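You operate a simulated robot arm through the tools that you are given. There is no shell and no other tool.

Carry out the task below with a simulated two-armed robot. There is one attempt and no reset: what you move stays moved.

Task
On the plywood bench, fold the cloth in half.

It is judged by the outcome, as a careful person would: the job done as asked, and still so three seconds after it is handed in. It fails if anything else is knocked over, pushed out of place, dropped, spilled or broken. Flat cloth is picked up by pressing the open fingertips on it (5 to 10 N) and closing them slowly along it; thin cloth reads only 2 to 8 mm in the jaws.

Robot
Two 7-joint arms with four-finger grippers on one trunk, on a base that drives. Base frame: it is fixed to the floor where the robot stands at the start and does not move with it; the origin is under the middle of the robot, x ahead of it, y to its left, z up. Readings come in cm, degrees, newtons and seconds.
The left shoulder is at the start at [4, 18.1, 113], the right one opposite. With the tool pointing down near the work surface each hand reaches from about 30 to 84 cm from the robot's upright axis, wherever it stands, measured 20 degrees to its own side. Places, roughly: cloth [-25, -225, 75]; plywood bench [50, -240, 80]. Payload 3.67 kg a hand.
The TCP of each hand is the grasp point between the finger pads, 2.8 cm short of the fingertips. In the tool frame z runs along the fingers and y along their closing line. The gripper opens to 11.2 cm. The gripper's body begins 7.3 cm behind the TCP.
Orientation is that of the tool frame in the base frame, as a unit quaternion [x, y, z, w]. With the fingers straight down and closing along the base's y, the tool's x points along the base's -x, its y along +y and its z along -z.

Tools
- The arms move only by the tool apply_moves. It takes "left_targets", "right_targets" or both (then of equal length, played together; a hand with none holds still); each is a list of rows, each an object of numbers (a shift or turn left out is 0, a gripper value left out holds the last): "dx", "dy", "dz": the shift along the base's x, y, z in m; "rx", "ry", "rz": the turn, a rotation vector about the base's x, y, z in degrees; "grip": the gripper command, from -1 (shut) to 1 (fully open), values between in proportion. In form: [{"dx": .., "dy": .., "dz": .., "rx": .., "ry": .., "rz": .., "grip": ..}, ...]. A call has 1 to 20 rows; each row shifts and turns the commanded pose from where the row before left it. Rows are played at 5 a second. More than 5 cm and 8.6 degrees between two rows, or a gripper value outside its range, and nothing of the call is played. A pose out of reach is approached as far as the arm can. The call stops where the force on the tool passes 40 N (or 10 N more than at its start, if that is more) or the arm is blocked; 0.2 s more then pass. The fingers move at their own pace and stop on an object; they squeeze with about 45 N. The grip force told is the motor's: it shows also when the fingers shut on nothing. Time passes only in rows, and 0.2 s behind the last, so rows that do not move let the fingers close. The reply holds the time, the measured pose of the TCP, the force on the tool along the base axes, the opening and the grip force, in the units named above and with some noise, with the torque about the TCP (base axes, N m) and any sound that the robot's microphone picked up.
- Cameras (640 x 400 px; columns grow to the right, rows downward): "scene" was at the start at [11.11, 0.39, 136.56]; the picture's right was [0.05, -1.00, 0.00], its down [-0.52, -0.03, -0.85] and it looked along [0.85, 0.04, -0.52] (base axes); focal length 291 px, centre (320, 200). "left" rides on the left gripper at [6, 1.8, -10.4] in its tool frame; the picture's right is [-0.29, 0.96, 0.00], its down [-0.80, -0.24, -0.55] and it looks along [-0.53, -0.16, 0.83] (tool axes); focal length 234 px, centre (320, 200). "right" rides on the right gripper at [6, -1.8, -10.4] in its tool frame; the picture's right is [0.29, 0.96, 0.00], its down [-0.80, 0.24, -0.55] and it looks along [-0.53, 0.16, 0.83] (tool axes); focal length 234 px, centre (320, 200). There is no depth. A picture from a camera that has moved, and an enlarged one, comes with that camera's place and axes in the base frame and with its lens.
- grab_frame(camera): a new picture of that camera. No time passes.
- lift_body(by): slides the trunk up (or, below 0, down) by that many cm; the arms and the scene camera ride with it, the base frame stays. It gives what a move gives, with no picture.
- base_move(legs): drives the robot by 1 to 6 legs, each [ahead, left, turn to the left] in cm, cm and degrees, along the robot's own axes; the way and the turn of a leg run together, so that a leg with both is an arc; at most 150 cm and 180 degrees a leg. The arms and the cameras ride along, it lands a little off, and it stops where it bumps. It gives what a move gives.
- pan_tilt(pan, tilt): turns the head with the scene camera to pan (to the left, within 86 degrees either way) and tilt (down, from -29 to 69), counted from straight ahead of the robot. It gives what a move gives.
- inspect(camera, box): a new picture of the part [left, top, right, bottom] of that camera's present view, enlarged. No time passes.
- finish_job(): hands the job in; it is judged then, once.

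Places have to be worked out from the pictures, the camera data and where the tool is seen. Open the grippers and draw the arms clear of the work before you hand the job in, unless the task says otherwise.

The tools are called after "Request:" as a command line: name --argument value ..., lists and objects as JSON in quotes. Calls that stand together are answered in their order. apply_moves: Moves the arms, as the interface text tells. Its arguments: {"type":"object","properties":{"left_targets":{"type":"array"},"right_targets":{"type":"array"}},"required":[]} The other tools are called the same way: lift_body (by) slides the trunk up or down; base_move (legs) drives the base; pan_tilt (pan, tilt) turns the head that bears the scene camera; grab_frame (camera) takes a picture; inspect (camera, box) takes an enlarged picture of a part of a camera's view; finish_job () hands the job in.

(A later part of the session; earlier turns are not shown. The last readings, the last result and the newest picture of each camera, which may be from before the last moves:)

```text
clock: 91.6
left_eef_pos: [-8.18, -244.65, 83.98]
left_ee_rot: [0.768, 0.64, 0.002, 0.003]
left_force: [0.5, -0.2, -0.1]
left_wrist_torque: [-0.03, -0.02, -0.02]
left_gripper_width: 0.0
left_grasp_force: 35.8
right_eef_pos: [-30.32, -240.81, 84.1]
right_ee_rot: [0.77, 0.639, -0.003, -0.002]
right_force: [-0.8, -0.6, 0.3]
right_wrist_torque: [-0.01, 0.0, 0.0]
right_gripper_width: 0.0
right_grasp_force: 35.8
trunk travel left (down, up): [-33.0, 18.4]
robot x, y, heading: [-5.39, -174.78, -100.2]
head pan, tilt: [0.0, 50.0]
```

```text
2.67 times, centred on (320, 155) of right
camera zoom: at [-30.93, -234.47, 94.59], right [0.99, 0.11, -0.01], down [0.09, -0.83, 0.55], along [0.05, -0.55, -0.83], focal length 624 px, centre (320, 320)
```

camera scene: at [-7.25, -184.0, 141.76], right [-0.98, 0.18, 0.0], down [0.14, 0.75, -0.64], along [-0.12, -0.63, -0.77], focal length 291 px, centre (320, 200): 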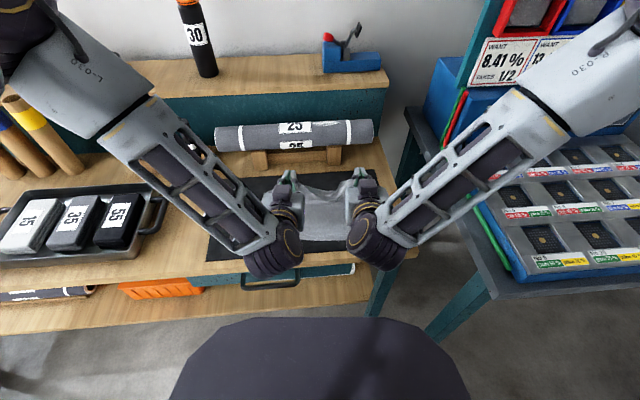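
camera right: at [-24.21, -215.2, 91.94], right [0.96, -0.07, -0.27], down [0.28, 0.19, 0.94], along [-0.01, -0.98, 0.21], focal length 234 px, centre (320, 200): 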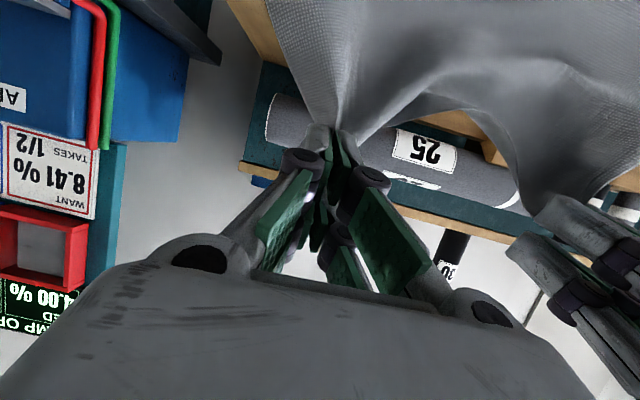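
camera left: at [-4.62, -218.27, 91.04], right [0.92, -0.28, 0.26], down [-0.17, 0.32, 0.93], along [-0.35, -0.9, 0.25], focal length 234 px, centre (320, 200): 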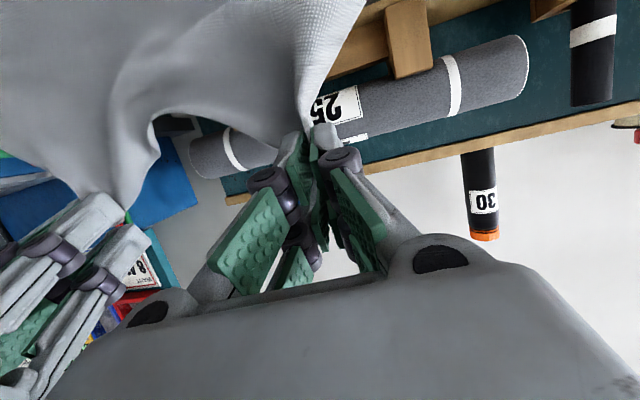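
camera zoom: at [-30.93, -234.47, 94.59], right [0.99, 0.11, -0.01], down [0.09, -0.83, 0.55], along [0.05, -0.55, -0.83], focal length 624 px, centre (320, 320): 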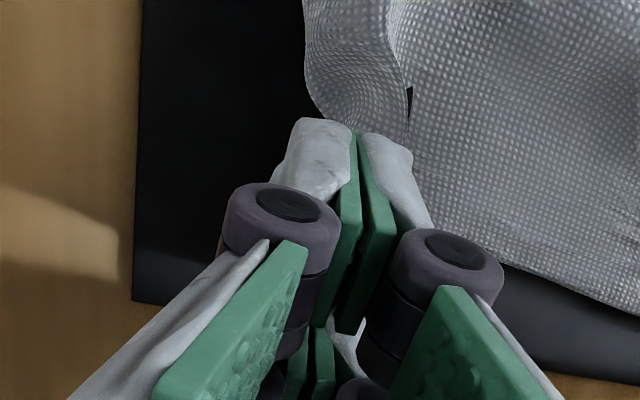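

The flaps run right under the closed fingertips. Lower to a light press.

Request:
apply_moves --left_targets '[{"dz": -0.005}, {"dz": -0.003}, {"dz": -0.001}, {"dz": -0.0005}, {"dz": 0}]' --right_targets '[{"dz": -0.005}, {"dz": -0.003}, {"dz": -0.001}, {"dz": -0.0005}, {"dz": 0}]'

Request:
apply_moves --left_targets '[{"dz": -0.0005}, {"dz": 0}]' --right_targets '[{"dz": -0.0005}, {"dz": 0}]'

```text
clock: 92.8
left_eef_pos: [-8.14, -244.7, 83.07]
left_ee_rot: [0.768, 0.641, 0.001, 0.004]
left_force: [-0.4, -0.8, 1.5]
left_wrist_torque: [-0.01, -0.02, 0.01]
left_gripper_width: 0.01
left_grasp_force: 35.0
right_eef_pos: [-30.15, -240.83, 83.24]
right_ee_rot: [0.77, 0.638, -0.003, -0.002]
right_force: [1.6, 0.2, 2.9]
right_wrist_torque: [0.03, -0.04, 0.0]
right_gripper_width: 0.0
right_grasp_force: 35.5
trunk travel left (down, up): [-33.0, 18.4]
robot x, y, heading: [-5.71, -174.64, -100.4]
head pan, tilt: [0.0, 50.0]
```

```text
clock: 93.4
left_eef_pos: [-8.15, -244.74, 83.04]
left_ee_rot: [0.768, 0.641, 0.002, 0.003]
left_force: [-0.7, -0.1, 3.3]
left_wrist_torque: [0.03, 0.01, 0.04]
left_gripper_width: 0.0
left_grasp_force: 35.8
right_eef_pos: [-30.18, -240.89, 83.14]
right_ee_rot: [0.769, 0.639, -0.003, -0.002]
right_force: [2.6, 2.2, 4.8]
right_wrist_torque: [0.03, -0.06, 0.01]
right_gripper_width: 0.04
right_grasp_force: 35.6
trunk travel left (down, up): [-33.0, 18.4]
robot x, y, heading: [-5.23, -174.45, -100.4]
head pan, tilt: [0.0, 50.0]
```

Light contact on both (3 and 5 N). Press a hair more and drag both corners outward together.

Request:
apply_moves --left_targets '[{"dz": -0.0005}, {"dx": 0.0044, "dy": -0.0008}, {"dx": 0.0044, "dy": -0.0008}, {"dx": 0.0044, "dy": -0.0008}, {"dx": 0.0044, "dy": -0.0008}, {"dx": 0.0044, "dy": -0.0008}, {"dx": 0.0044, "dy": -0.0008}, {"dx": 0.0044, "dy": -0.0008}, {"dx": 0.0044, "dy": -0.0008}, {"dz": 0}]' --right_targets '[{"dz": -0.0003}, {"dx": -0.0032, "dy": 0.0006}, {"dx": -0.0032, "dy": 0.0006}, {"dx": -0.0032, "dy": 0.0006}, {"dx": -0.0032, "dy": 0.0006}, {"dx": -0.0032, "dy": 0.0006}, {"dx": -0.0032, "dy": 0.0006}, {"dx": -0.0032, "dy": 0.0006}, {"dx": -0.0032, "dy": 0.0006}, {"dz": 0}]'

Request:
inspect --camera "scene" --box '[200, 125, 408, 255]'

Request:
inspect --camera "left" --box '[200, 80, 440, 230]'

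Request:
inspect --camera "right" --box '[200, 80, 440, 230]'

```text
clock: 95.6
left_eef_pos: [-4.77, -245.29, 82.96]
left_ee_rot: [0.768, 0.641, 0.002, 0.004]
left_force: [-5.1, 7.2, 9.0]
left_wrist_torque: [-0.19, -0.08, -0.02]
left_gripper_width: 0.03
left_grasp_force: 35.8
right_eef_pos: [-32.91, -240.05, 83.21]
right_ee_rot: [0.77, 0.638, -0.003, -0.001]
right_force: [-0.2, 1.4, 1.4]
right_wrist_torque: [-0.03, -0.01, -0.01]
right_gripper_width: 0.0
right_grasp_force: 35.9
trunk travel left (down, up): [-33.0, 18.4]
robot x, y, heading: [-5.55, -174.78, -100.5]
head pan, tilt: [0.0, 50.0]
```

```text
3.08 times, centred on (304, 190) of scene
camera zoom: at [-7.34, -184.07, 141.75], right [-0.98, 0.18, 0.0], down [0.14, 0.75, -0.64], along [-0.12, -0.63, -0.77], focal length 894 px, centre (369, 231)
```

zoom: 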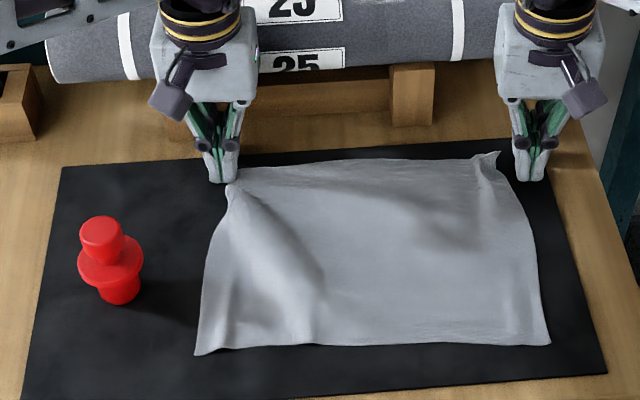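

```text
2.67 times, centred on (320, 155) of left
camera zoom: at [-2.0, -239.68, 93.32], right [0.89, -0.45, 0.01], down [-0.38, -0.74, 0.55], along [-0.25, -0.5, -0.83], focal length 624 px, centre (320, 320)
```

zoom: 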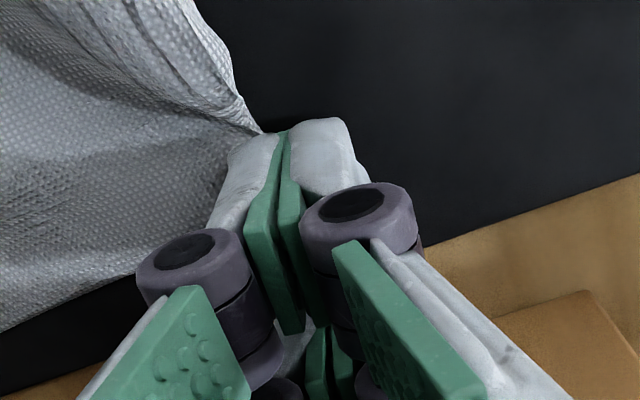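

```text
2.67 times, centred on (320, 155) of right
camera zoom: at [-33.53, -233.86, 93.69], right [0.99, 0.11, -0.01], down [0.09, -0.83, 0.55], along [0.05, -0.55, -0.83], focal length 624 px, centre (320, 320)
```

zoom: 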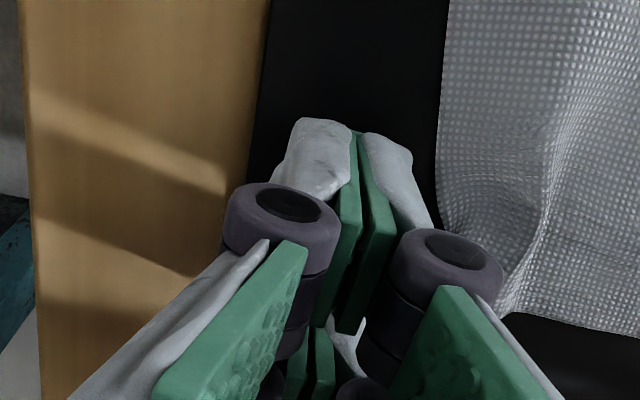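

The left corner came out well, but the right fingertips slipped off their flap. I redo the right: lift, back onto the flap at about (-29.8,-240.9), press a bit harder.

Request:
apply_moves --right_targets '[{"dz": 0.02}, {"dx": 0.016, "dy": -0.004}, {"dx": 0.016, "dy": -0.004}, {"dz": -0.012}, {"dz": -0.006}, {"dz": -0.002}, {"dz": -0.001}, {"dz": -0.0005}, {"dz": 0}]'

Request:
inspect --camera "right" --box '[200, 80, 440, 230]'

```text
clock: 97.6
left_eef_pos: [-4.64, -245.41, 82.96]
left_ee_rot: [0.767, 0.641, 0.002, 0.004]
left_force: [-0.3, 7.9, 6.0]
left_wrist_torque: [-0.75, 0.06, 0.06]
left_gripper_width: 0.0
left_grasp_force: 35.9
right_eef_pos: [-29.63, -240.93, 83.15]
right_ee_rot: [0.769, 0.639, -0.004, -0.002]
right_force: [0.1, -0.1, 0.5]
right_wrist_torque: [-0.01, 0.03, 0.03]
right_gripper_width: 0.01
right_grasp_force: 35.7
trunk travel left (down, up): [-33.0, 18.4]
robot x, y, heading: [-5.7, -174.77, -100.4]
head pan, tilt: [0.0, 50.0]
```

```text
2.67 times, centred on (320, 155) of right
camera zoom: at [-30.27, -234.74, 93.58], right [0.99, 0.11, -0.01], down [0.09, -0.83, 0.55], along [0.05, -0.55, -0.83], focal length 624 px, centre (320, 320)
```

zoom: 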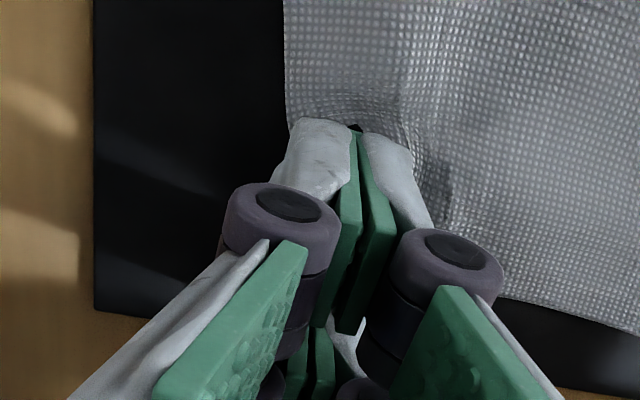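

Flap is under the fingers. Press down in small steps.

Request:
apply_moves --right_targets '[{"dz": -0.001}, {"dz": 0}]'

Request:
apply_moves --right_targets '[{"dz": -0.0007}, {"dz": 0}]'

```text
clock: 98.2
left_eef_pos: [-4.71, -245.21, 82.99]
left_ee_rot: [0.768, 0.641, 0.001, 0.005]
left_force: [0.9, 8.6, 6.3]
left_wrist_torque: [-0.81, 0.08, 0.08]
left_gripper_width: 0.03
left_grasp_force: 36.2
right_eef_pos: [-29.51, -241.01, 82.97]
right_ee_rot: [0.769, 0.639, -0.003, -0.002]
right_force: [-0.3, -0.3, 0.0]
right_wrist_torque: [0.0, 0.0, 0.01]
right_gripper_width: 0.0
right_grasp_force: 36.0
trunk travel left (down, up): [-33.0, 18.4]
robot x, y, heading: [-5.99, -174.69, -100.3]
head pan, tilt: [0.0, 50.0]
```

```text
clock: 98.8
left_eef_pos: [-4.7, -245.24, 82.95]
left_ee_rot: [0.768, 0.641, 0.001, 0.004]
left_force: [0.2, 3.7, 2.9]
left_wrist_torque: [-0.2, 0.02, 0.01]
left_gripper_width: 0.0
left_grasp_force: 35.5
right_eef_pos: [-29.64, -240.98, 83.02]
right_ee_rot: [0.77, 0.638, -0.004, -0.002]
right_force: [-0.7, 3.2, 10.9]
right_wrist_torque: [0.21, 0.02, -0.02]
right_gripper_width: 0.01
right_grasp_force: 35.7
trunk travel left (down, up): [-33.0, 18.4]
robot x, y, heading: [-5.66, -174.73, -100.5]
head pan, tilt: [0.0, 50.0]
```

Now pressing at about 11 N; drag the right corner outward 3.3 cm.

Request:
apply_moves --right_targets '[{"dx": -0.0036, "dy": 0.0006}, {"dx": -0.0036, "dy": 0.0006}, {"dx": -0.0036, "dy": 0.0006}, {"dx": -0.0036, "dy": 0.0006}, {"dx": -0.0036, "dy": 0.0006}, {"dx": -0.0036, "dy": 0.0006}, {"dx": -0.0036, "dy": 0.0006}, {"dx": -0.0036, "dy": 0.0006}, {"dx": -0.0036, "dy": 0.0006}, {"dz": 0}]'

Request:
inspect --camera "scene" --box '[200, 125, 408, 255]'

Request:
inspect --camera "right" --box '[200, 80, 440, 230]'

```text
clock: 101.0
left_eef_pos: [-4.6, -245.34, 83.02]
left_ee_rot: [0.767, 0.641, 0.001, 0.003]
left_force: [3.3, 5.5, 5.2]
left_wrist_torque: [-0.75, 0.23, 0.22]
left_gripper_width: 0.0
left_grasp_force: 36.0
right_eef_pos: [-32.8, -240.46, 83.02]
right_ee_rot: [0.769, 0.639, -0.003, -0.002]
right_force: [2.6, 0.6, 3.8]
right_wrist_torque: [0.04, -0.08, -0.02]
right_gripper_width: 0.0
right_grasp_force: 35.2
trunk travel left (down, up): [-33.0, 18.4]
robot x, y, heading: [-5.81, -174.66, -100.5]
head pan, tilt: [0.0, 50.0]
```

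```text
3.08 times, centred on (304, 190) of scene
camera zoom: at [-7.19, -184.08, 141.76], right [-0.98, 0.18, 0.0], down [0.14, 0.75, -0.64], along [-0.12, -0.63, -0.77], focal length 894 px, centre (369, 231)
```

zoom: 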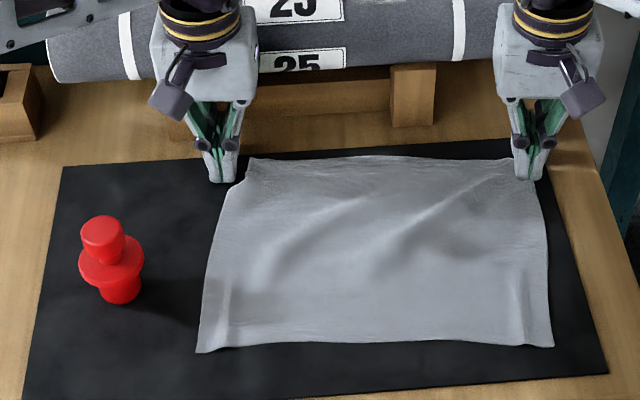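

```text
2.67 times, centred on (320, 155) of right
camera zoom: at [-33.47, -234.23, 93.45], right [0.99, 0.11, -0.01], down [0.09, -0.83, 0.55], along [0.05, -0.55, -0.83], focal length 624 px, centre (320, 320)
```

zoom: 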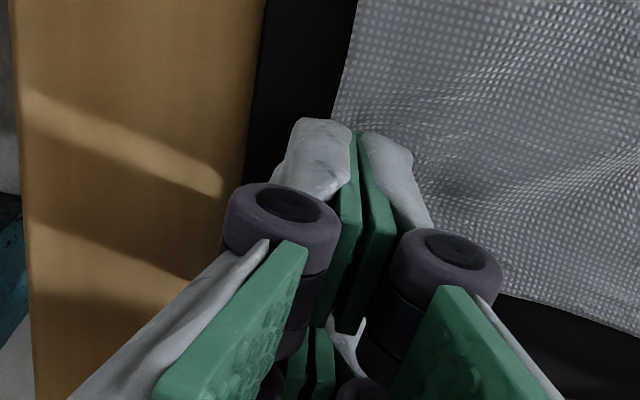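

The right corner is spread. That pulled the left corner out from under the left fingertips a bit; look at it from the left camera.

Request:
inspect --camera "left" --box '[200, 80, 440, 230]'

Request:
inspect --camera "scene" --box '[258, 165, 306, 210]'

```text
2.67 times, centred on (320, 155) of left
camera zoom: at [-1.89, -239.71, 93.34], right [0.89, -0.45, 0.01], down [-0.38, -0.74, 0.55], along [-0.25, -0.5, -0.83], focal length 624 px, centre (320, 320)
```

zoom: 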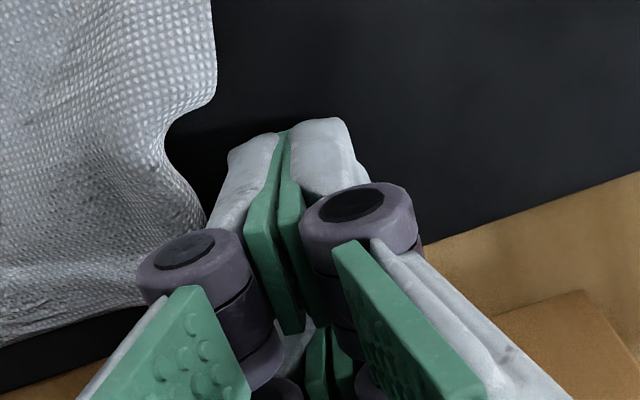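

```text
8.89 times, centred on (282, 188) of scene
camera zoom: at [-7.19, -184.08, 141.76], right [-0.98, 0.18, 0.0], down [0.14, 0.75, -0.64], along [-0.12, -0.63, -0.77], focal length 2583 px, centre (658, 311)
```

zoom: 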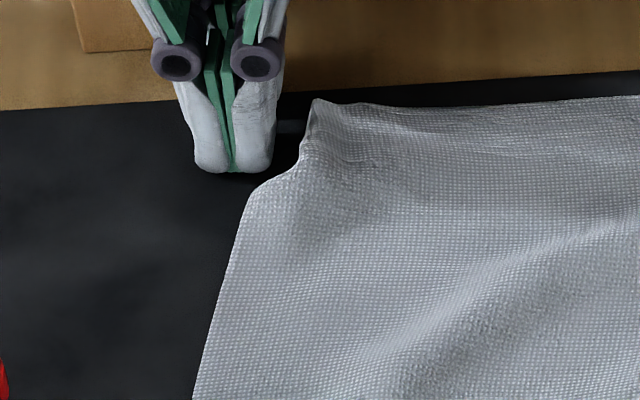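

The left back corner isn't square — part seems turned. I lift the left hand a few cm and look straight at it.

Request:
apply_moves --left_targets '[{"dz": 0.02}, {"dz": 0.03}, {"dz": 0.03}, {"dx": 0.01, "dy": 0.03}, {"dx": 0.01, "dy": 0.03}, {"dz": 0}]'

Request:
inspect --camera "left" --box '[160, 60, 480, 260]'

Request:
inspect --camera "scene" --box '[258, 165, 306, 210]'

```text
clock: 102.4
left_eef_pos: [-2.64, -239.18, 90.9]
left_ee_rot: [0.768, 0.641, 0.002, 0.003]
left_force: [-0.3, 0.8, -0.2]
left_wrist_torque: [0.0, 0.0, 0.02]
left_gripper_width: 0.01
left_grasp_force: 35.4
right_eef_pos: [-32.89, -240.45, 82.91]
right_ee_rot: [0.769, 0.639, -0.003, -0.002]
right_force: [2.2, 1.1, 6.1]
right_wrist_torque: [0.09, -0.11, 0.02]
right_gripper_width: 0.0
right_grasp_force: 35.9
trunk travel left (down, up): [-33.0, 18.4]
robot x, y, heading: [-5.71, -174.8, -100.5]
head pan, tilt: [0.0, 50.0]
```

```text
2.00 times, centred on (320, 160) of left
camera zoom: at [0.08, -233.65, 101.28], right [0.89, -0.45, 0.01], down [-0.38, -0.74, 0.55], along [-0.25, -0.5, -0.83], focal length 468 px, centre (320, 280)
```

zoom: 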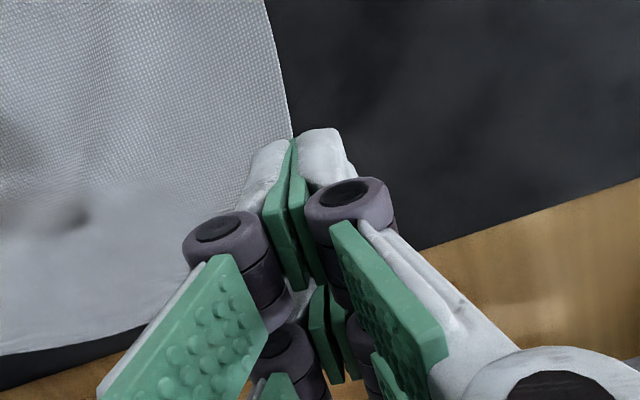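

```text
8.89 times, centred on (282, 188) of scene
camera zoom: at [-7.24, -184.18, 141.75], right [-0.98, 0.18, 0.0], down [0.14, 0.75, -0.64], along [-0.12, -0.63, -0.77], focal length 2583 px, centre (658, 311)
```

zoom: 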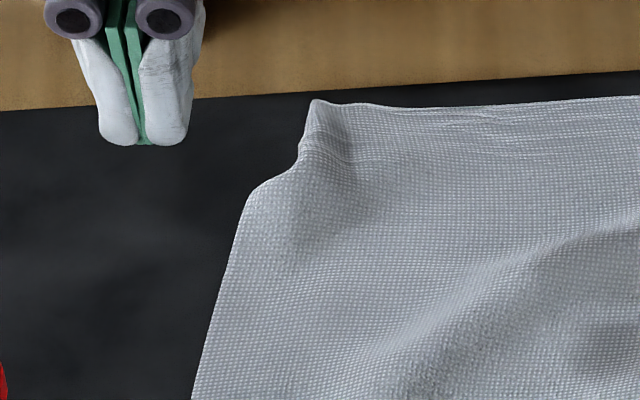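

The corner itself sits at about (-7.2,-245.3) with the side edge buckled. I set the closed left fingertips on that corner, press, and drag it outward.

Request:
apply_moves --left_targets '[{"dx": -0.022, "dy": -0.032}, {"dx": -0.022, "dy": -0.032}, {"dz": -0.03}, {"dz": -0.03}, {"dz": -0.012}, {"dz": -0.004}, {"dz": -0.002}, {"dz": 0}]'

Request:
inspect --camera "left" --box '[200, 80, 440, 230]'

```text
clock: 104.2
left_eef_pos: [-7.01, -245.67, 83.66]
left_ee_rot: [0.767, 0.641, -0.002, 0.006]
left_force: [3.0, 3.4, 25.8]
left_wrist_torque: [-1.64, 0.08, 0.17]
left_gripper_width: 0.0
left_grasp_force: 36.1
right_eef_pos: [-32.88, -240.32, 83.04]
right_ee_rot: [0.77, 0.638, -0.004, -0.001]
right_force: [-0.1, 0.7, 0.3]
right_wrist_torque: [-0.01, -0.01, -0.04]
right_gripper_width: 0.0
right_grasp_force: 35.6
trunk travel left (down, up): [-33.0, 18.4]
robot x, y, heading: [-5.61, -174.77, -100.4]
head pan, tilt: [0.0, 50.0]
```

```text
2.67 times, centred on (320, 155) of left
camera zoom: at [-4.39, -240.11, 93.93], right [0.89, -0.45, 0.01], down [-0.38, -0.74, 0.56], along [-0.25, -0.5, -0.83], focal length 624 px, centre (320, 320)
```

zoom: 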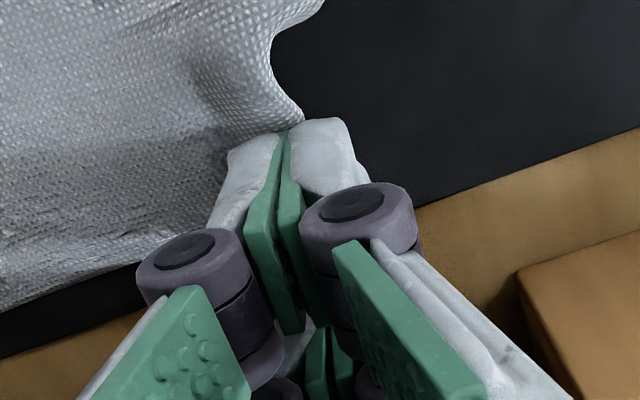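

The left force (26 N with a large torque) indicates contact about 6 cm behind the tool — the hand is touching the roll. I raise it at once and check the roll.

Request:
apply_moves --left_targets '[{"dz": 0.005, "dy": 0.003}, {"dz": 0.015, "dy": 0.005}, {"dz": 0.02, "dy": 0.01}, {"dz": 0}]'

Request:
grab_frame --camera "scene"

Request:
inspect --camera "scene" --box '[200, 100, 408, 230]'

```text
clock: 105.2
left_eef_pos: [-6.94, -243.9, 86.99]
left_ee_rot: [0.768, 0.641, 0.002, 0.003]
left_force: [-0.2, -0.5, 0.2]
left_wrist_torque: [0.0, 0.0, -0.02]
left_gripper_width: 0.04
left_grasp_force: 35.8
right_eef_pos: [-32.84, -240.51, 82.91]
right_ee_rot: [0.77, 0.639, -0.002, -0.002]
right_force: [-0.7, -0.9, 7.0]
right_wrist_torque: [0.09, -0.01, 0.03]
right_gripper_width: 0.0
right_grasp_force: 35.9
trunk travel left (down, up): [-33.0, 18.4]
robot x, y, heading: [-6.08, -174.96, -100.2]
head pan, tilt: [0.0, 50.0]
```

```text
taken
camera scene: at [-7.27, -184.2, 141.75], right [-0.98, 0.18, 0.0], down [0.14, 0.75, -0.64], along [-0.12, -0.63, -0.77], focal length 291 px, centre (320, 200)
```

scene: 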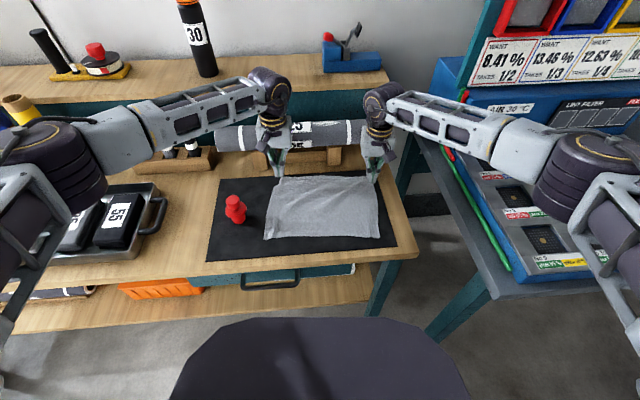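

```text
3.08 times, centred on (304, 165) of scene
camera zoom: at [-7.27, -184.2, 141.75], right [-0.98, 0.18, 0.0], down [0.14, 0.75, -0.64], along [-0.12, -0.63, -0.77], focal length 894 px, centre (369, 308)
```

zoom: 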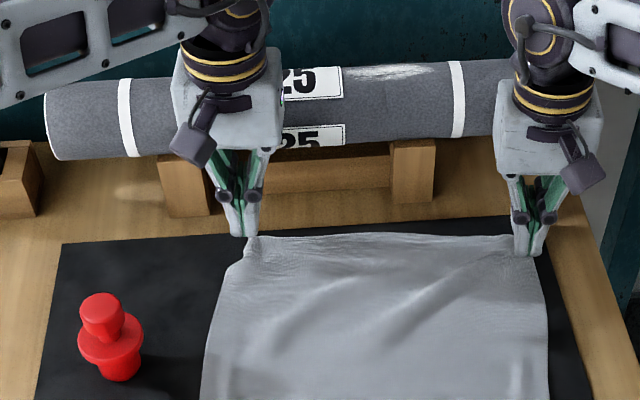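

The roll hasn't shifted (its bands and ends are at the same pixels as before). I'll keep the left TCP forward of y=-244.5 from now on, and press the corner from there.

Request:
apply_moves --left_targets '[{"dy": -0.005, "dz": -0.02}, {"dz": -0.012}, {"dz": -0.004}, {"dz": -0.002}, {"dz": 0}]'

Request:
apply_moves --left_targets '[{"dz": -0.001}, {"dz": 0}]'

```text
clock: 106.4
left_eef_pos: [-6.94, -244.39, 83.21]
left_ee_rot: [0.767, 0.641, 0.002, 0.004]
left_force: [0.3, -1.1, -0.4]
left_wrist_torque: [0.01, 0.0, 0.0]
left_gripper_width: 0.0
left_grasp_force: 35.2
right_eef_pos: [-32.94, -240.52, 83.01]
right_ee_rot: [0.77, 0.639, -0.003, -0.003]
right_force: [-2.5, -0.1, 9.5]
right_wrist_torque: [0.1, 0.03, 0.02]
right_gripper_width: 0.01
right_grasp_force: 35.7
trunk travel left (down, up): [-33.0, 18.4]
robot x, y, heading: [-5.52, -174.64, -100.2]
head pan, tilt: [0.0, 50.0]
```

```text
clock: 107.0
left_eef_pos: [-7.1, -244.49, 83.3]
left_ee_rot: [0.767, 0.641, 0.001, 0.004]
left_force: [0.0, 0.4, 0.0]
left_wrist_torque: [-0.02, 0.05, 0.01]
left_gripper_width: 0.0
left_grasp_force: 35.3
right_eef_pos: [-32.8, -240.55, 82.86]
right_ee_rot: [0.769, 0.639, -0.002, -0.002]
right_force: [-2.9, -1.4, 9.5]
right_wrist_torque: [0.07, 0.04, 0.03]
right_gripper_width: 0.0
right_grasp_force: 35.4
trunk travel left (down, up): [-33.0, 18.4]
robot x, y, heading: [-5.28, -174.67, -100.4]
head pan, tilt: [0.0, 50.0]
```

No contact and no torque here. Continue down in small steps.

Request:
apply_moves --left_targets '[{"dz": -0.001}, {"dz": 0}, {"dz": -0.0007}, {"dz": 0}]'

Request:
apply_moves --left_targets '[{"dz": -0.0006}, {"dz": 0}]'

```text
clock: 108.0
left_eef_pos: [-6.96, -244.43, 83.08]
left_ee_rot: [0.767, 0.641, 0.001, 0.004]
left_force: [-0.6, 0.1, 0.8]
left_wrist_torque: [0.03, 0.01, -0.05]
left_gripper_width: 0.0
left_grasp_force: 35.9
right_eef_pos: [-32.74, -240.44, 82.93]
right_ee_rot: [0.769, 0.639, -0.003, -0.003]
right_force: [-2.8, -1.0, 9.9]
right_wrist_torque: [0.05, 0.0, -0.01]
right_gripper_width: 0.0
right_grasp_force: 36.2
trunk travel left (down, up): [-33.0, 18.4]
robot x, y, heading: [-5.48, -174.61, -100.2]
head pan, tilt: [0.0, 50.0]
```

```text
clock: 108.6
left_eef_pos: [-6.89, -244.37, 83.05]
left_ee_rot: [0.768, 0.641, 0.001, 0.003]
left_force: [-0.3, -0.9, 1.6]
left_wrist_torque: [0.05, -0.01, 0.02]
left_gripper_width: 0.02
left_grasp_force: 35.6
right_eef_pos: [-32.78, -240.6, 82.95]
right_ee_rot: [0.769, 0.639, -0.003, -0.002]
right_force: [-2.2, -1.5, 9.6]
right_wrist_torque: [0.05, 0.05, 0.02]
right_gripper_width: 0.01
right_grasp_force: 35.6
trunk travel left (down, up): [-33.0, 18.4]
robot x, y, heading: [-5.39, -174.83, -100.3]
head pan, tilt: [0.0, 50.0]
```

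Contact begins (1.6 N). Press 0.8 mm more and drag straight outward along x, keeping clear of the roll.

Request:
apply_moves --left_targets '[{"dz": -0.0008}, {"dz": 0}, {"dx": 0.0038}, {"dx": 0.0038}, {"dx": 0.0038}, {"dx": 0.0038}, {"dx": 0.0038}, {"dx": 0.0038}, {"dx": 0.0038}, {"dz": 0}]'

Request:
inspect --camera "scene" --box '[200, 125, 408, 255]'

Request:
inspect --camera "left" --box '[200, 80, 440, 230]'

```text
clock: 110.8
left_eef_pos: [-4.4, -244.39, 82.89]
left_ee_rot: [0.768, 0.64, 0.003, 0.004]
left_force: [-0.7, 0.3, 0.1]
left_wrist_torque: [-0.03, 0.0, 0.04]
left_gripper_width: 0.02
left_grasp_force: 35.8
right_eef_pos: [-32.81, -240.54, 83.01]
right_ee_rot: [0.77, 0.639, -0.003, -0.002]
right_force: [-1.3, -0.1, 10.5]
right_wrist_torque: [0.12, -0.01, 0.04]
right_gripper_width: 0.01
right_grasp_force: 35.4
trunk travel left (down, up): [-33.0, 18.4]
robot x, y, heading: [-5.7, -174.42, -100.5]
head pan, tilt: [0.0, 50.0]
```

```text
3.08 times, centred on (304, 190) of scene
camera zoom: at [-7.25, -184.17, 141.75], right [-0.98, 0.18, 0.0], down [0.14, 0.75, -0.64], along [-0.12, -0.63, -0.77], focal length 894 px, centre (369, 231)
```

zoom: 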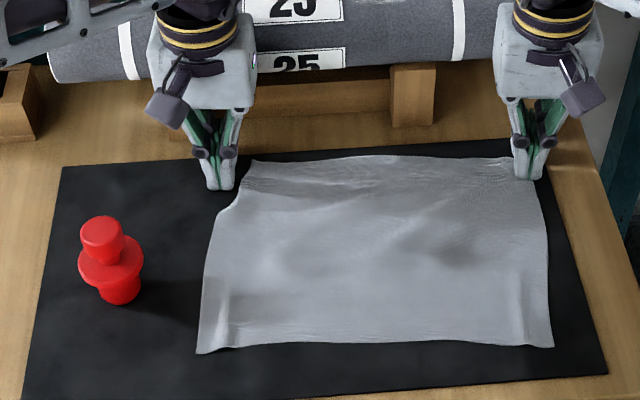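

```text
2.67 times, centred on (320, 155) of left
camera zoom: at [-1.67, -238.83, 93.29], right [0.89, -0.45, 0.01], down [-0.38, -0.74, 0.55], along [-0.25, -0.5, -0.83], focal length 624 px, centre (320, 320)
```

zoom: 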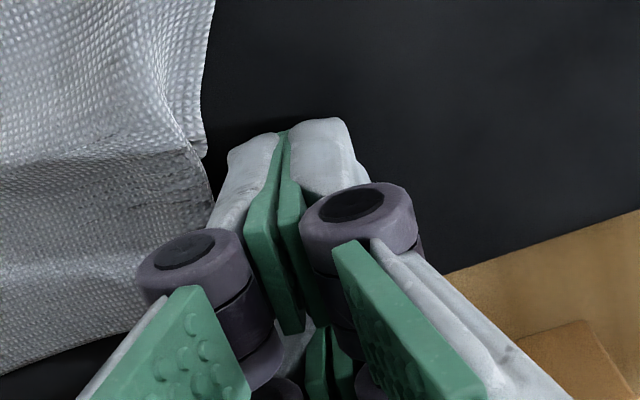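

It slipped over the corner again. I raise the left hand and move it aside to see what the corner really looks like.

Request:
apply_moves --left_targets '[{"dz": 0.03}, {"dz": 0.04}, {"dz": 0.04}, {"dx": -0.005, "dy": 0.03}, {"dx": -0.005, "dy": 0.03}, {"dx": -0.005, "dy": 0.03}, {"dz": 0}]'

Request:
grab_frame --camera "left"

Request:
inspect --camera "scene" --box '[240, 160, 320, 210]'

```text
clock: 112.4
left_eef_pos: [-6.23, -235.13, 94.08]
left_ee_rot: [0.768, 0.64, 0.001, 0.004]
left_force: [-0.1, 0.7, 0.2]
left_wrist_torque: [-0.02, -0.02, -0.01]
left_gripper_width: 0.0
left_grasp_force: 35.8
right_eef_pos: [-32.79, -240.51, 83.01]
right_ee_rot: [0.77, 0.639, -0.003, -0.002]
right_force: [-1.5, 0.8, 8.6]
right_wrist_torque: [0.07, 0.03, 0.06]
right_gripper_width: 0.01
right_grasp_force: 35.1
trunk travel left (down, up): [-33.0, 18.4]
robot x, y, heading: [-5.68, -174.74, -100.5]
head pan, tilt: [0.0, 50.0]
```

```text
taken
camera left: at [-3.48, -229.51, 104.46], right [0.89, -0.45, 0.01], down [-0.38, -0.74, 0.55], along [-0.25, -0.5, -0.83], focal length 234 px, centre (320, 200)
```

left: 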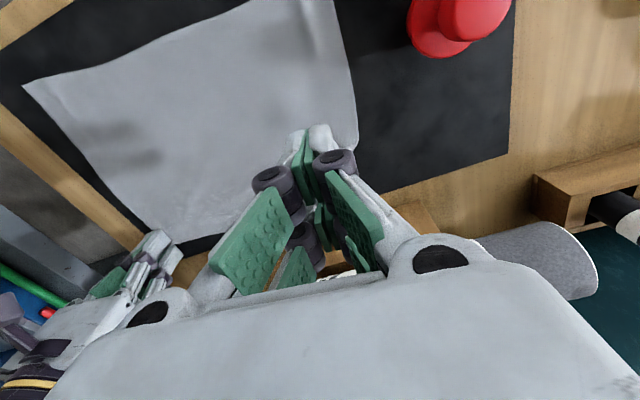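

```text
8.00 times, centred on (280, 185) of scene
camera zoom: at [-7.24, -184.17, 141.75], right [-0.98, 0.18, 0.0], down [0.14, 0.75, -0.64], along [-0.12, -0.63, -0.77], focal length 2325 px, centre (640, 320)
```

zoom: 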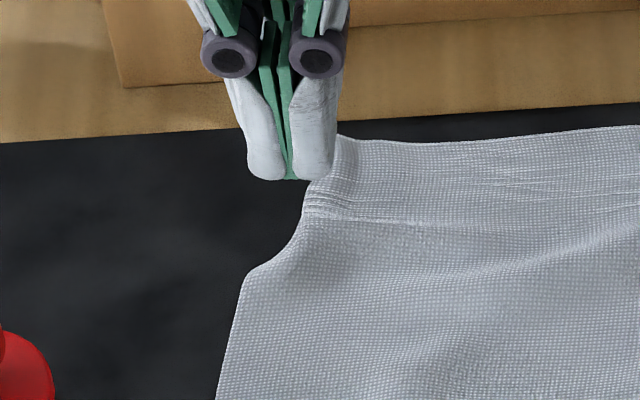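

The corner strip is sheared inward about 2 cm (its outer edge at x≈-6). I press fully on it, centred at x≈-8, with about 10 N and drag outward.

Request:
apply_moves --left_targets '[{"dx": -0.006, "dy": -0.031}, {"dx": -0.006, "dy": -0.031}, {"dx": -0.006, "dy": -0.031}, {"dz": -0.04}, {"dz": -0.04}, {"dz": -0.022}, {"dz": -0.006}, {"dz": -0.002}, {"dz": 0}]'

Request:
apply_moves --left_targets '[{"dz": -0.001}, {"dz": 0}]'

```text
clock: 114.4
left_eef_pos: [-7.78, -244.88, 83.0]
left_ee_rot: [0.768, 0.641, 0.0, 0.004]
left_force: [-0.2, -1.3, 5.0]
left_wrist_torque: [0.02, 0.05, 0.01]
left_gripper_width: 0.0
left_grasp_force: 35.7
right_eef_pos: [-32.81, -240.46, 83.04]
right_ee_rot: [0.769, 0.639, -0.003, -0.002]
right_force: [-1.2, 1.2, 6.9]
right_wrist_torque: [0.09, -0.06, -0.01]
right_gripper_width: 0.0
right_grasp_force: 35.6
trunk travel left (down, up): [-33.0, 18.4]
robot x, y, heading: [-5.85, -174.3, -100.2]
head pan, tilt: [0.0, 50.0]
```

```text
clock: 115.0
left_eef_pos: [-7.92, -244.89, 82.99]
left_ee_rot: [0.768, 0.641, 0.001, 0.005]
left_force: [-0.7, -4.5, 16.1]
left_wrist_torque: [0.12, -0.03, -0.01]
left_gripper_width: 0.0
left_grasp_force: 35.6
right_eef_pos: [-32.88, -240.48, 82.88]
right_ee_rot: [0.769, 0.639, -0.003, -0.002]
right_force: [-0.1, -1.1, 4.6]
right_wrist_torque: [0.06, -0.03, 0.01]
right_gripper_width: 0.0
right_grasp_force: 35.6
trunk travel left (down, up): [-33.0, 18.4]
robot x, y, heading: [-5.87, -175.06, -100.3]
head pan, tilt: [0.0, 50.0]
```

16 N here with no roll contact. Ease 0.3 mm and drag outward 2.6 cm.

Request:
apply_moves --left_targets '[{"dz": 0.0003}, {"dx": 0.0033}, {"dx": 0.0033}, {"dx": 0.0033}, {"dx": 0.0033}, {"dx": 0.0033}, {"dx": 0.0033}, {"dx": 0.0033}, {"dx": 0.0033}, {"dz": 0}]'

Request:
inspect --camera "scene" --box '[200, 125, 408, 255]'

Request:
inspect --camera "left" --box '[200, 80, 440, 230]'

```text
clock: 117.2
left_eef_pos: [-4.82, -244.63, 82.87]
left_ee_rot: [0.767, 0.642, 0.003, 0.004]
left_force: [-1.6, -2.6, 3.1]
left_wrist_torque: [-0.01, 0.07, 0.02]
left_gripper_width: 0.04
left_grasp_force: 35.2
right_eef_pos: [-32.86, -240.48, 82.92]
right_ee_rot: [0.769, 0.639, -0.002, -0.002]
right_force: [-1.1, 3.9, 6.5]
right_wrist_torque: [0.14, 0.0, 0.0]
right_gripper_width: 0.0
right_grasp_force: 35.8
trunk travel left (down, up): [-33.0, 18.4]
robot x, y, heading: [-5.85, -174.33, -100.3]
head pan, tilt: [0.0, 50.0]
```

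```text
3.08 times, centred on (304, 190) of scene
camera zoom: at [-7.26, -184.15, 141.75], right [-0.98, 0.18, 0.0], down [0.14, 0.75, -0.64], along [-0.12, -0.63, -0.77], focal length 894 px, centre (369, 231)
```

zoom: 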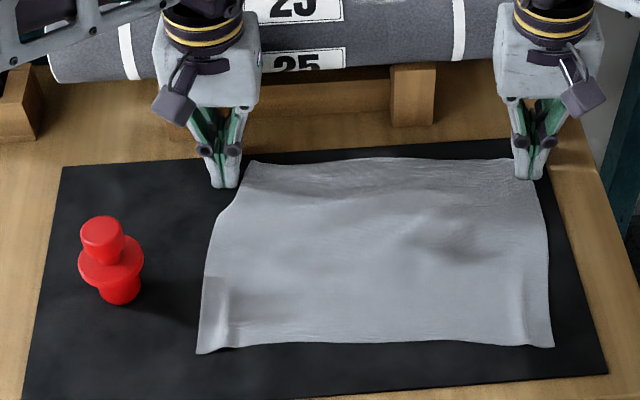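

```text
2.67 times, centred on (320, 155) of left
camera zoom: at [-2.1, -239.15, 93.19], right [0.89, -0.45, 0.01], down [-0.38, -0.74, 0.55], along [-0.24, -0.5, -0.83], focal length 624 px, centre (320, 320)
```

zoom: 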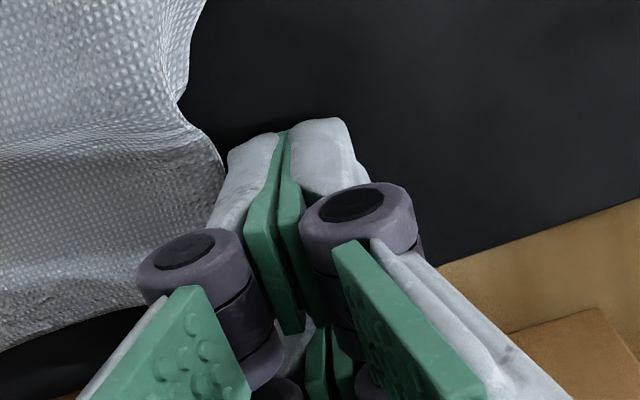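

Good enough: the back corner is nearly square. The roll limits the room for a cross-edge grip here, so first I'll slide the whole cloth about 5 cm toward me: press both hands on the front edge and pull. Moving there now.

Request:
apply_moves --left_targets '[{"dz": 0.02}, {"dz": 0.04}, {"dz": 0.04}, {"dx": -0.0028, "dy": 0.0376}, {"dx": -0.0028, "dy": 0.0376}, {"dx": -0.0028, "dy": 0.0376}, {"dx": -0.0028, "dy": 0.0376}, {"dx": -0.0028, "dy": 0.0376}, {"dz": -0.04}, {"dz": -0.04}, {"dz": -0.012}, {"dz": 0}]' --right_targets '[{"dz": 0.02}, {"dz": 0.04}, {"dz": 0.04}, {"dx": 0.0165, "dy": 0.0352}, {"dx": 0.0165, "dy": 0.0352}, {"dx": 0.0165, "dy": 0.0352}, {"dx": 0.0165, "dy": 0.0352}, {"dx": 0.0165, "dy": 0.0352}, {"dz": -0.04}, {"dz": -0.04}, {"dz": -0.012}, {"dz": 0}]'

Request:
inspect --camera "scene" --box '[200, 150, 408, 280]'

```text
clock: 119.8
left_eef_pos: [-6.47, -225.91, 83.63]
left_ee_rot: [0.768, 0.641, 0.002, 0.003]
left_force: [0.6, -1.5, -0.8]
left_wrist_torque: [-0.02, 0.01, 0.01]
left_gripper_width: 0.0
left_grasp_force: 35.4
right_eef_pos: [-24.75, -223.23, 83.66]
right_ee_rot: [0.77, 0.639, -0.002, -0.003]
right_force: [-0.7, 0.3, -0.5]
right_wrist_torque: [-0.04, 0.02, -0.01]
right_gripper_width: 0.0
right_grasp_force: 35.6
trunk travel left (down, up): [-33.0, 18.4]
robot x, y, heading: [-5.36, -174.59, -100.2]
head pan, tilt: [0.0, 50.0]
```

```text
3.08 times, centred on (304, 215) of scene
camera zoom: at [-7.28, -184.29, 141.74], right [-0.98, 0.18, 0.0], down [0.14, 0.75, -0.64], along [-0.12, -0.63, -0.77], focal length 894 px, centre (369, 154)
```

zoom: 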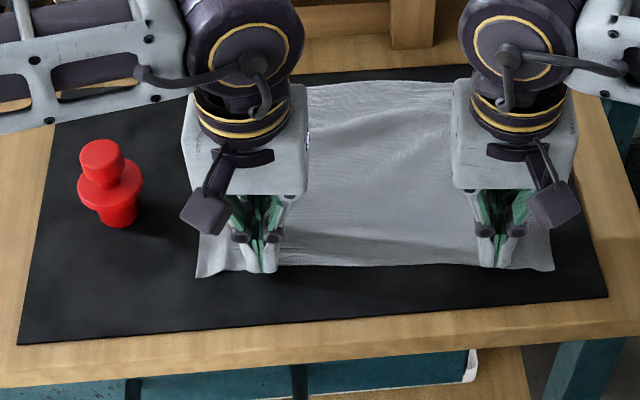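

Both fingertips are just over the front edge. Lower to a firm press.

Request:
apply_moves --left_targets '[{"dz": -0.004}, {"dz": -0.002}, {"dz": -0.001}, {"dz": 0}]' --right_targets '[{"dz": -0.004}, {"dz": -0.002}, {"dz": -0.001}, {"dz": 0}]'

Request:
apply_moves --left_targets '[{"dz": -0.0005}, {"dz": 0}]' --right_targets '[{"dz": -0.0005}, {"dz": 0}]'

```text
clock: 120.8
left_eef_pos: [-6.36, -225.88, 82.94]
left_ee_rot: [0.768, 0.641, 0.002, 0.004]
left_force: [-0.2, 0.9, 3.8]
left_wrist_torque: [0.08, 0.05, 0.03]
left_gripper_width: 0.0
left_grasp_force: 35.3
right_eef_pos: [-24.61, -223.05, 82.98]
right_ee_rot: [0.769, 0.639, -0.003, -0.002]
right_force: [-1.0, -0.6, 0.5]
right_wrist_torque: [-0.05, 0.02, 0.0]
right_gripper_width: 0.02
right_grasp_force: 35.9
trunk travel left (down, up): [-33.0, 18.4]
robot x, y, heading: [-5.73, -174.6, -100.4]
head pan, tilt: [0.0, 50.0]
```

```text
clock: 121.4
left_eef_pos: [-6.43, -225.96, 82.99]
left_ee_rot: [0.768, 0.641, 0.002, 0.004]
left_force: [-2.7, 0.7, 7.5]
left_wrist_torque: [0.08, 0.07, 0.02]
left_gripper_width: 0.0
left_grasp_force: 35.9
right_eef_pos: [-24.64, -223.11, 82.96]
right_ee_rot: [0.769, 0.639, -0.003, 0.0]
right_force: [-0.3, -3.4, 7.3]
right_wrist_torque: [0.01, -0.02, -0.02]
right_gripper_width: 0.0
right_grasp_force: 35.3
trunk travel left (down, up): [-33.0, 18.4]
robot x, y, heading: [-5.43, -174.75, -100.5]
head pan, tilt: [0.0, 50.0]
```

Both press at about 7 N. Pull the cloth 4.4 cm toward me.

Request:
apply_moves --left_targets '[{"dz": -0.0002}, {"dx": 0.0007, "dy": 0.004}, {"dx": 0.0007, "dy": 0.004}, {"dx": 0.0007, "dy": 0.004}, {"dx": 0.0007, "dy": 0.004}, {"dx": 0.0007, "dy": 0.004}, {"dx": 0.0007, "dy": 0.004}, {"dx": 0.0007, "dy": 0.004}, {"dx": 0.0007, "dy": 0.004}, {"dx": 0.0007, "dy": 0.004}, {"dx": 0.0007, "dy": 0.004}, {"dx": 0.0007, "dy": 0.004}, {"dz": 0}]' --right_targets '[{"dz": -0.0002}, {"dx": 0.0007, "dy": 0.004}, {"dx": 0.0007, "dy": 0.004}, {"dx": 0.0007, "dy": 0.004}, {"dx": 0.0007, "dy": 0.004}, {"dx": 0.0007, "dy": 0.004}, {"dx": 0.0007, "dy": 0.004}, {"dx": 0.0007, "dy": 0.004}, {"dx": 0.0007, "dy": 0.004}, {"dx": 0.0007, "dy": 0.004}, {"dx": 0.0007, "dy": 0.004}, {"dx": 0.0007, "dy": 0.004}, {"dz": 0}]'

Request:
inspect --camera "scene" --box '[200, 150, 408, 280]'

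```text
clock: 124.2
left_eef_pos: [-5.81, -221.67, 82.97]
left_ee_rot: [0.768, 0.641, 0.001, 0.004]
left_force: [-4.2, -13.5, 23.2]
left_wrist_torque: [-0.24, 0.07, -0.01]
left_gripper_width: 0.0
left_grasp_force: 36.2
right_eef_pos: [-23.91, -218.58, 82.99]
right_ee_rot: [0.77, 0.639, -0.004, -0.001]
right_force: [-2.8, -13.2, 23.6]
right_wrist_torque: [-0.34, -0.03, -0.04]
right_gripper_width: 0.01
right_grasp_force: 35.7
trunk travel left (down, up): [-33.0, 18.4]
robot x, y, heading: [-5.47, -174.55, -100.4]
head pan, tilt: [0.0, 50.0]
```

```text
3.08 times, centred on (304, 215) of scene
camera zoom: at [-7.28, -184.25, 141.76], right [-0.98, 0.18, 0.0], down [0.14, 0.75, -0.64], along [-0.12, -0.63, -0.77], focal length 894 px, centre (369, 154)
```

zoom: 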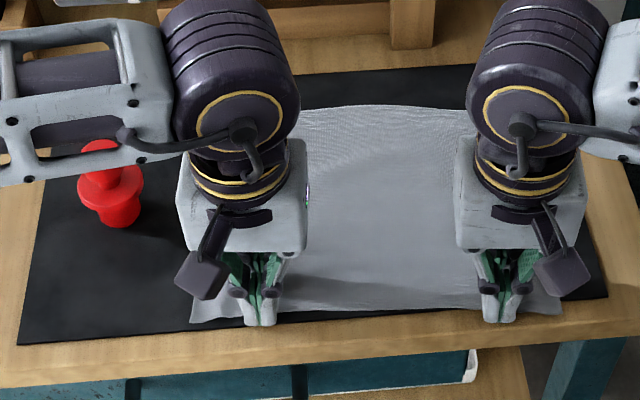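

The cloth slid forward flat. Now raise both hands and turn them 90° about the vertical (left counter-clockwise, right clockwise) so the jaws close front-to-back.

Request:
apply_moves --left_targets '[{"dz": 0.01}, {"dz": 0.03}, {"dz": 0.04}, {"dz": 0.04}, {"dy": -0.02, "rz": 8.2}, {"dy": -0.02, "rz": 8.2}, {"dy": -0.02, "rz": 8.2}, {"rz": 8.2}, {"rz": 8.2}, {"rz": 8.2}, {"rz": 8.2}, {"rz": 8.2}, {"rz": 8.2}, {"rz": 8.2}, {"rz": 8.0}, {"grip": -0.464}, {"dz": 0}]' --right_targets '[{"dz": 0.01}, {"dz": 0.03}, {"dz": 0.04}, {"dz": 0.04}, {"dy": -0.02, "rz": -8.2}, {"dy": -0.02, "rz": -8.2}, {"dy": -0.02, "rz": -8.2}, {"rz": -8.2}, {"rz": -8.2}, {"rz": -8.2}, {"rz": -8.2}, {"rz": -8.2}, {"rz": -8.2}, {"rz": -8.2}, {"rz": -8.0}, {"grip": -0.464}, {"dz": 0}]'

Request:
grab_frame --camera "scene"

Request:
inspect --camera "scene" --box '[200, 150, 408, 280]'

Request:
grab_frame --camera "left"

Request:
grab_frame --camera "right"

```text
clock: 127.8
left_eef_pos: [-5.67, -227.59, 94.84]
left_ee_rot: [0.089, 0.996, 0.004, 0.0]
left_force: [0.2, -0.7, -0.9]
left_wrist_torque: [-0.02, 0.0, -0.01]
left_gripper_width: 3.03
left_grasp_force: 0.1
right_eef_pos: [-23.86, -224.5, 94.79]
right_ee_rot: [0.996, -0.092, -0.001, -0.004]
right_force: [0.0, 1.2, 0.8]
right_wrist_torque: [0.02, 0.02, 0.02]
right_gripper_width: 3.0
right_grasp_force: 0.1
trunk travel left (down, up): [-33.0, 18.4]
robot x, y, heading: [-5.79, -174.47, -100.2]
head pan, tilt: [0.0, 50.0]
```

```text
taken
camera scene: at [-7.27, -184.27, 141.74], right [-0.98, 0.18, 0.0], down [0.14, 0.75, -0.64], along [-0.12, -0.63, -0.77], focal length 291 px, centre (320, 200)
```

scene: 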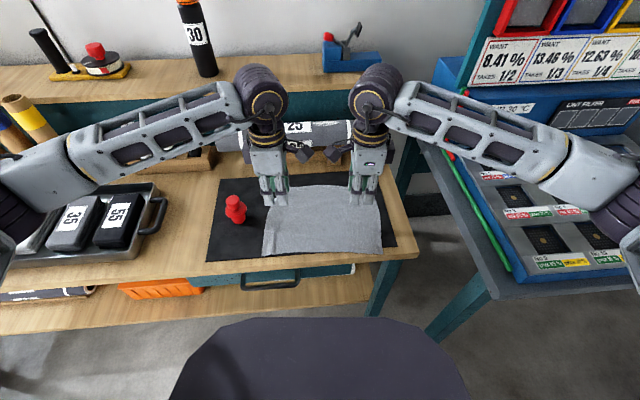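

```text
3.08 times, centred on (304, 215) of scene
camera zoom: at [-7.27, -184.27, 141.74], right [-0.98, 0.18, 0.0], down [0.14, 0.75, -0.64], along [-0.12, -0.63, -0.77], focal length 894 px, centre (369, 154)
```

zoom: 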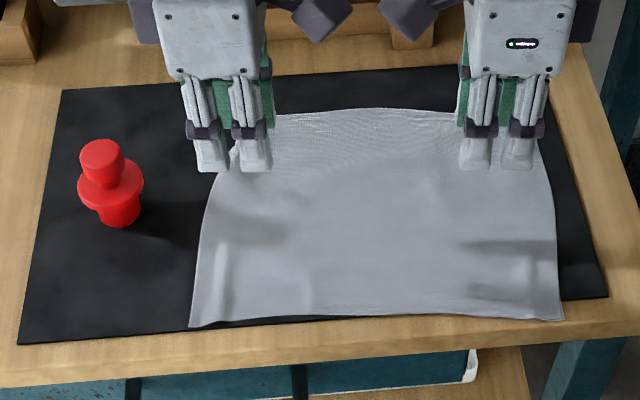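

```text
taken
camera left: at [-11.32, -224.86, 105.25], right [0.45, 0.89, 0.01], down [0.74, -0.38, 0.55], along [0.5, -0.24, -0.83], focal length 234 px, centre (320, 200)
```

left: 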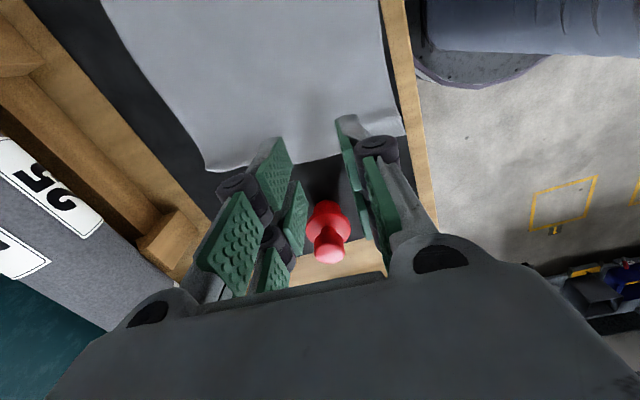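

```text
taken
camera right: at [-17.71, -223.85, 105.34], right [0.11, -0.99, -0.01], down [-0.83, -0.09, 0.55], along [-0.55, -0.05, -0.83], focal length 234 px, centre (320, 200)
```

right: 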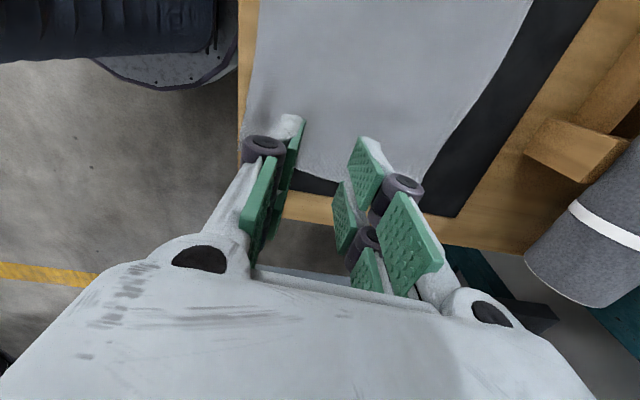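

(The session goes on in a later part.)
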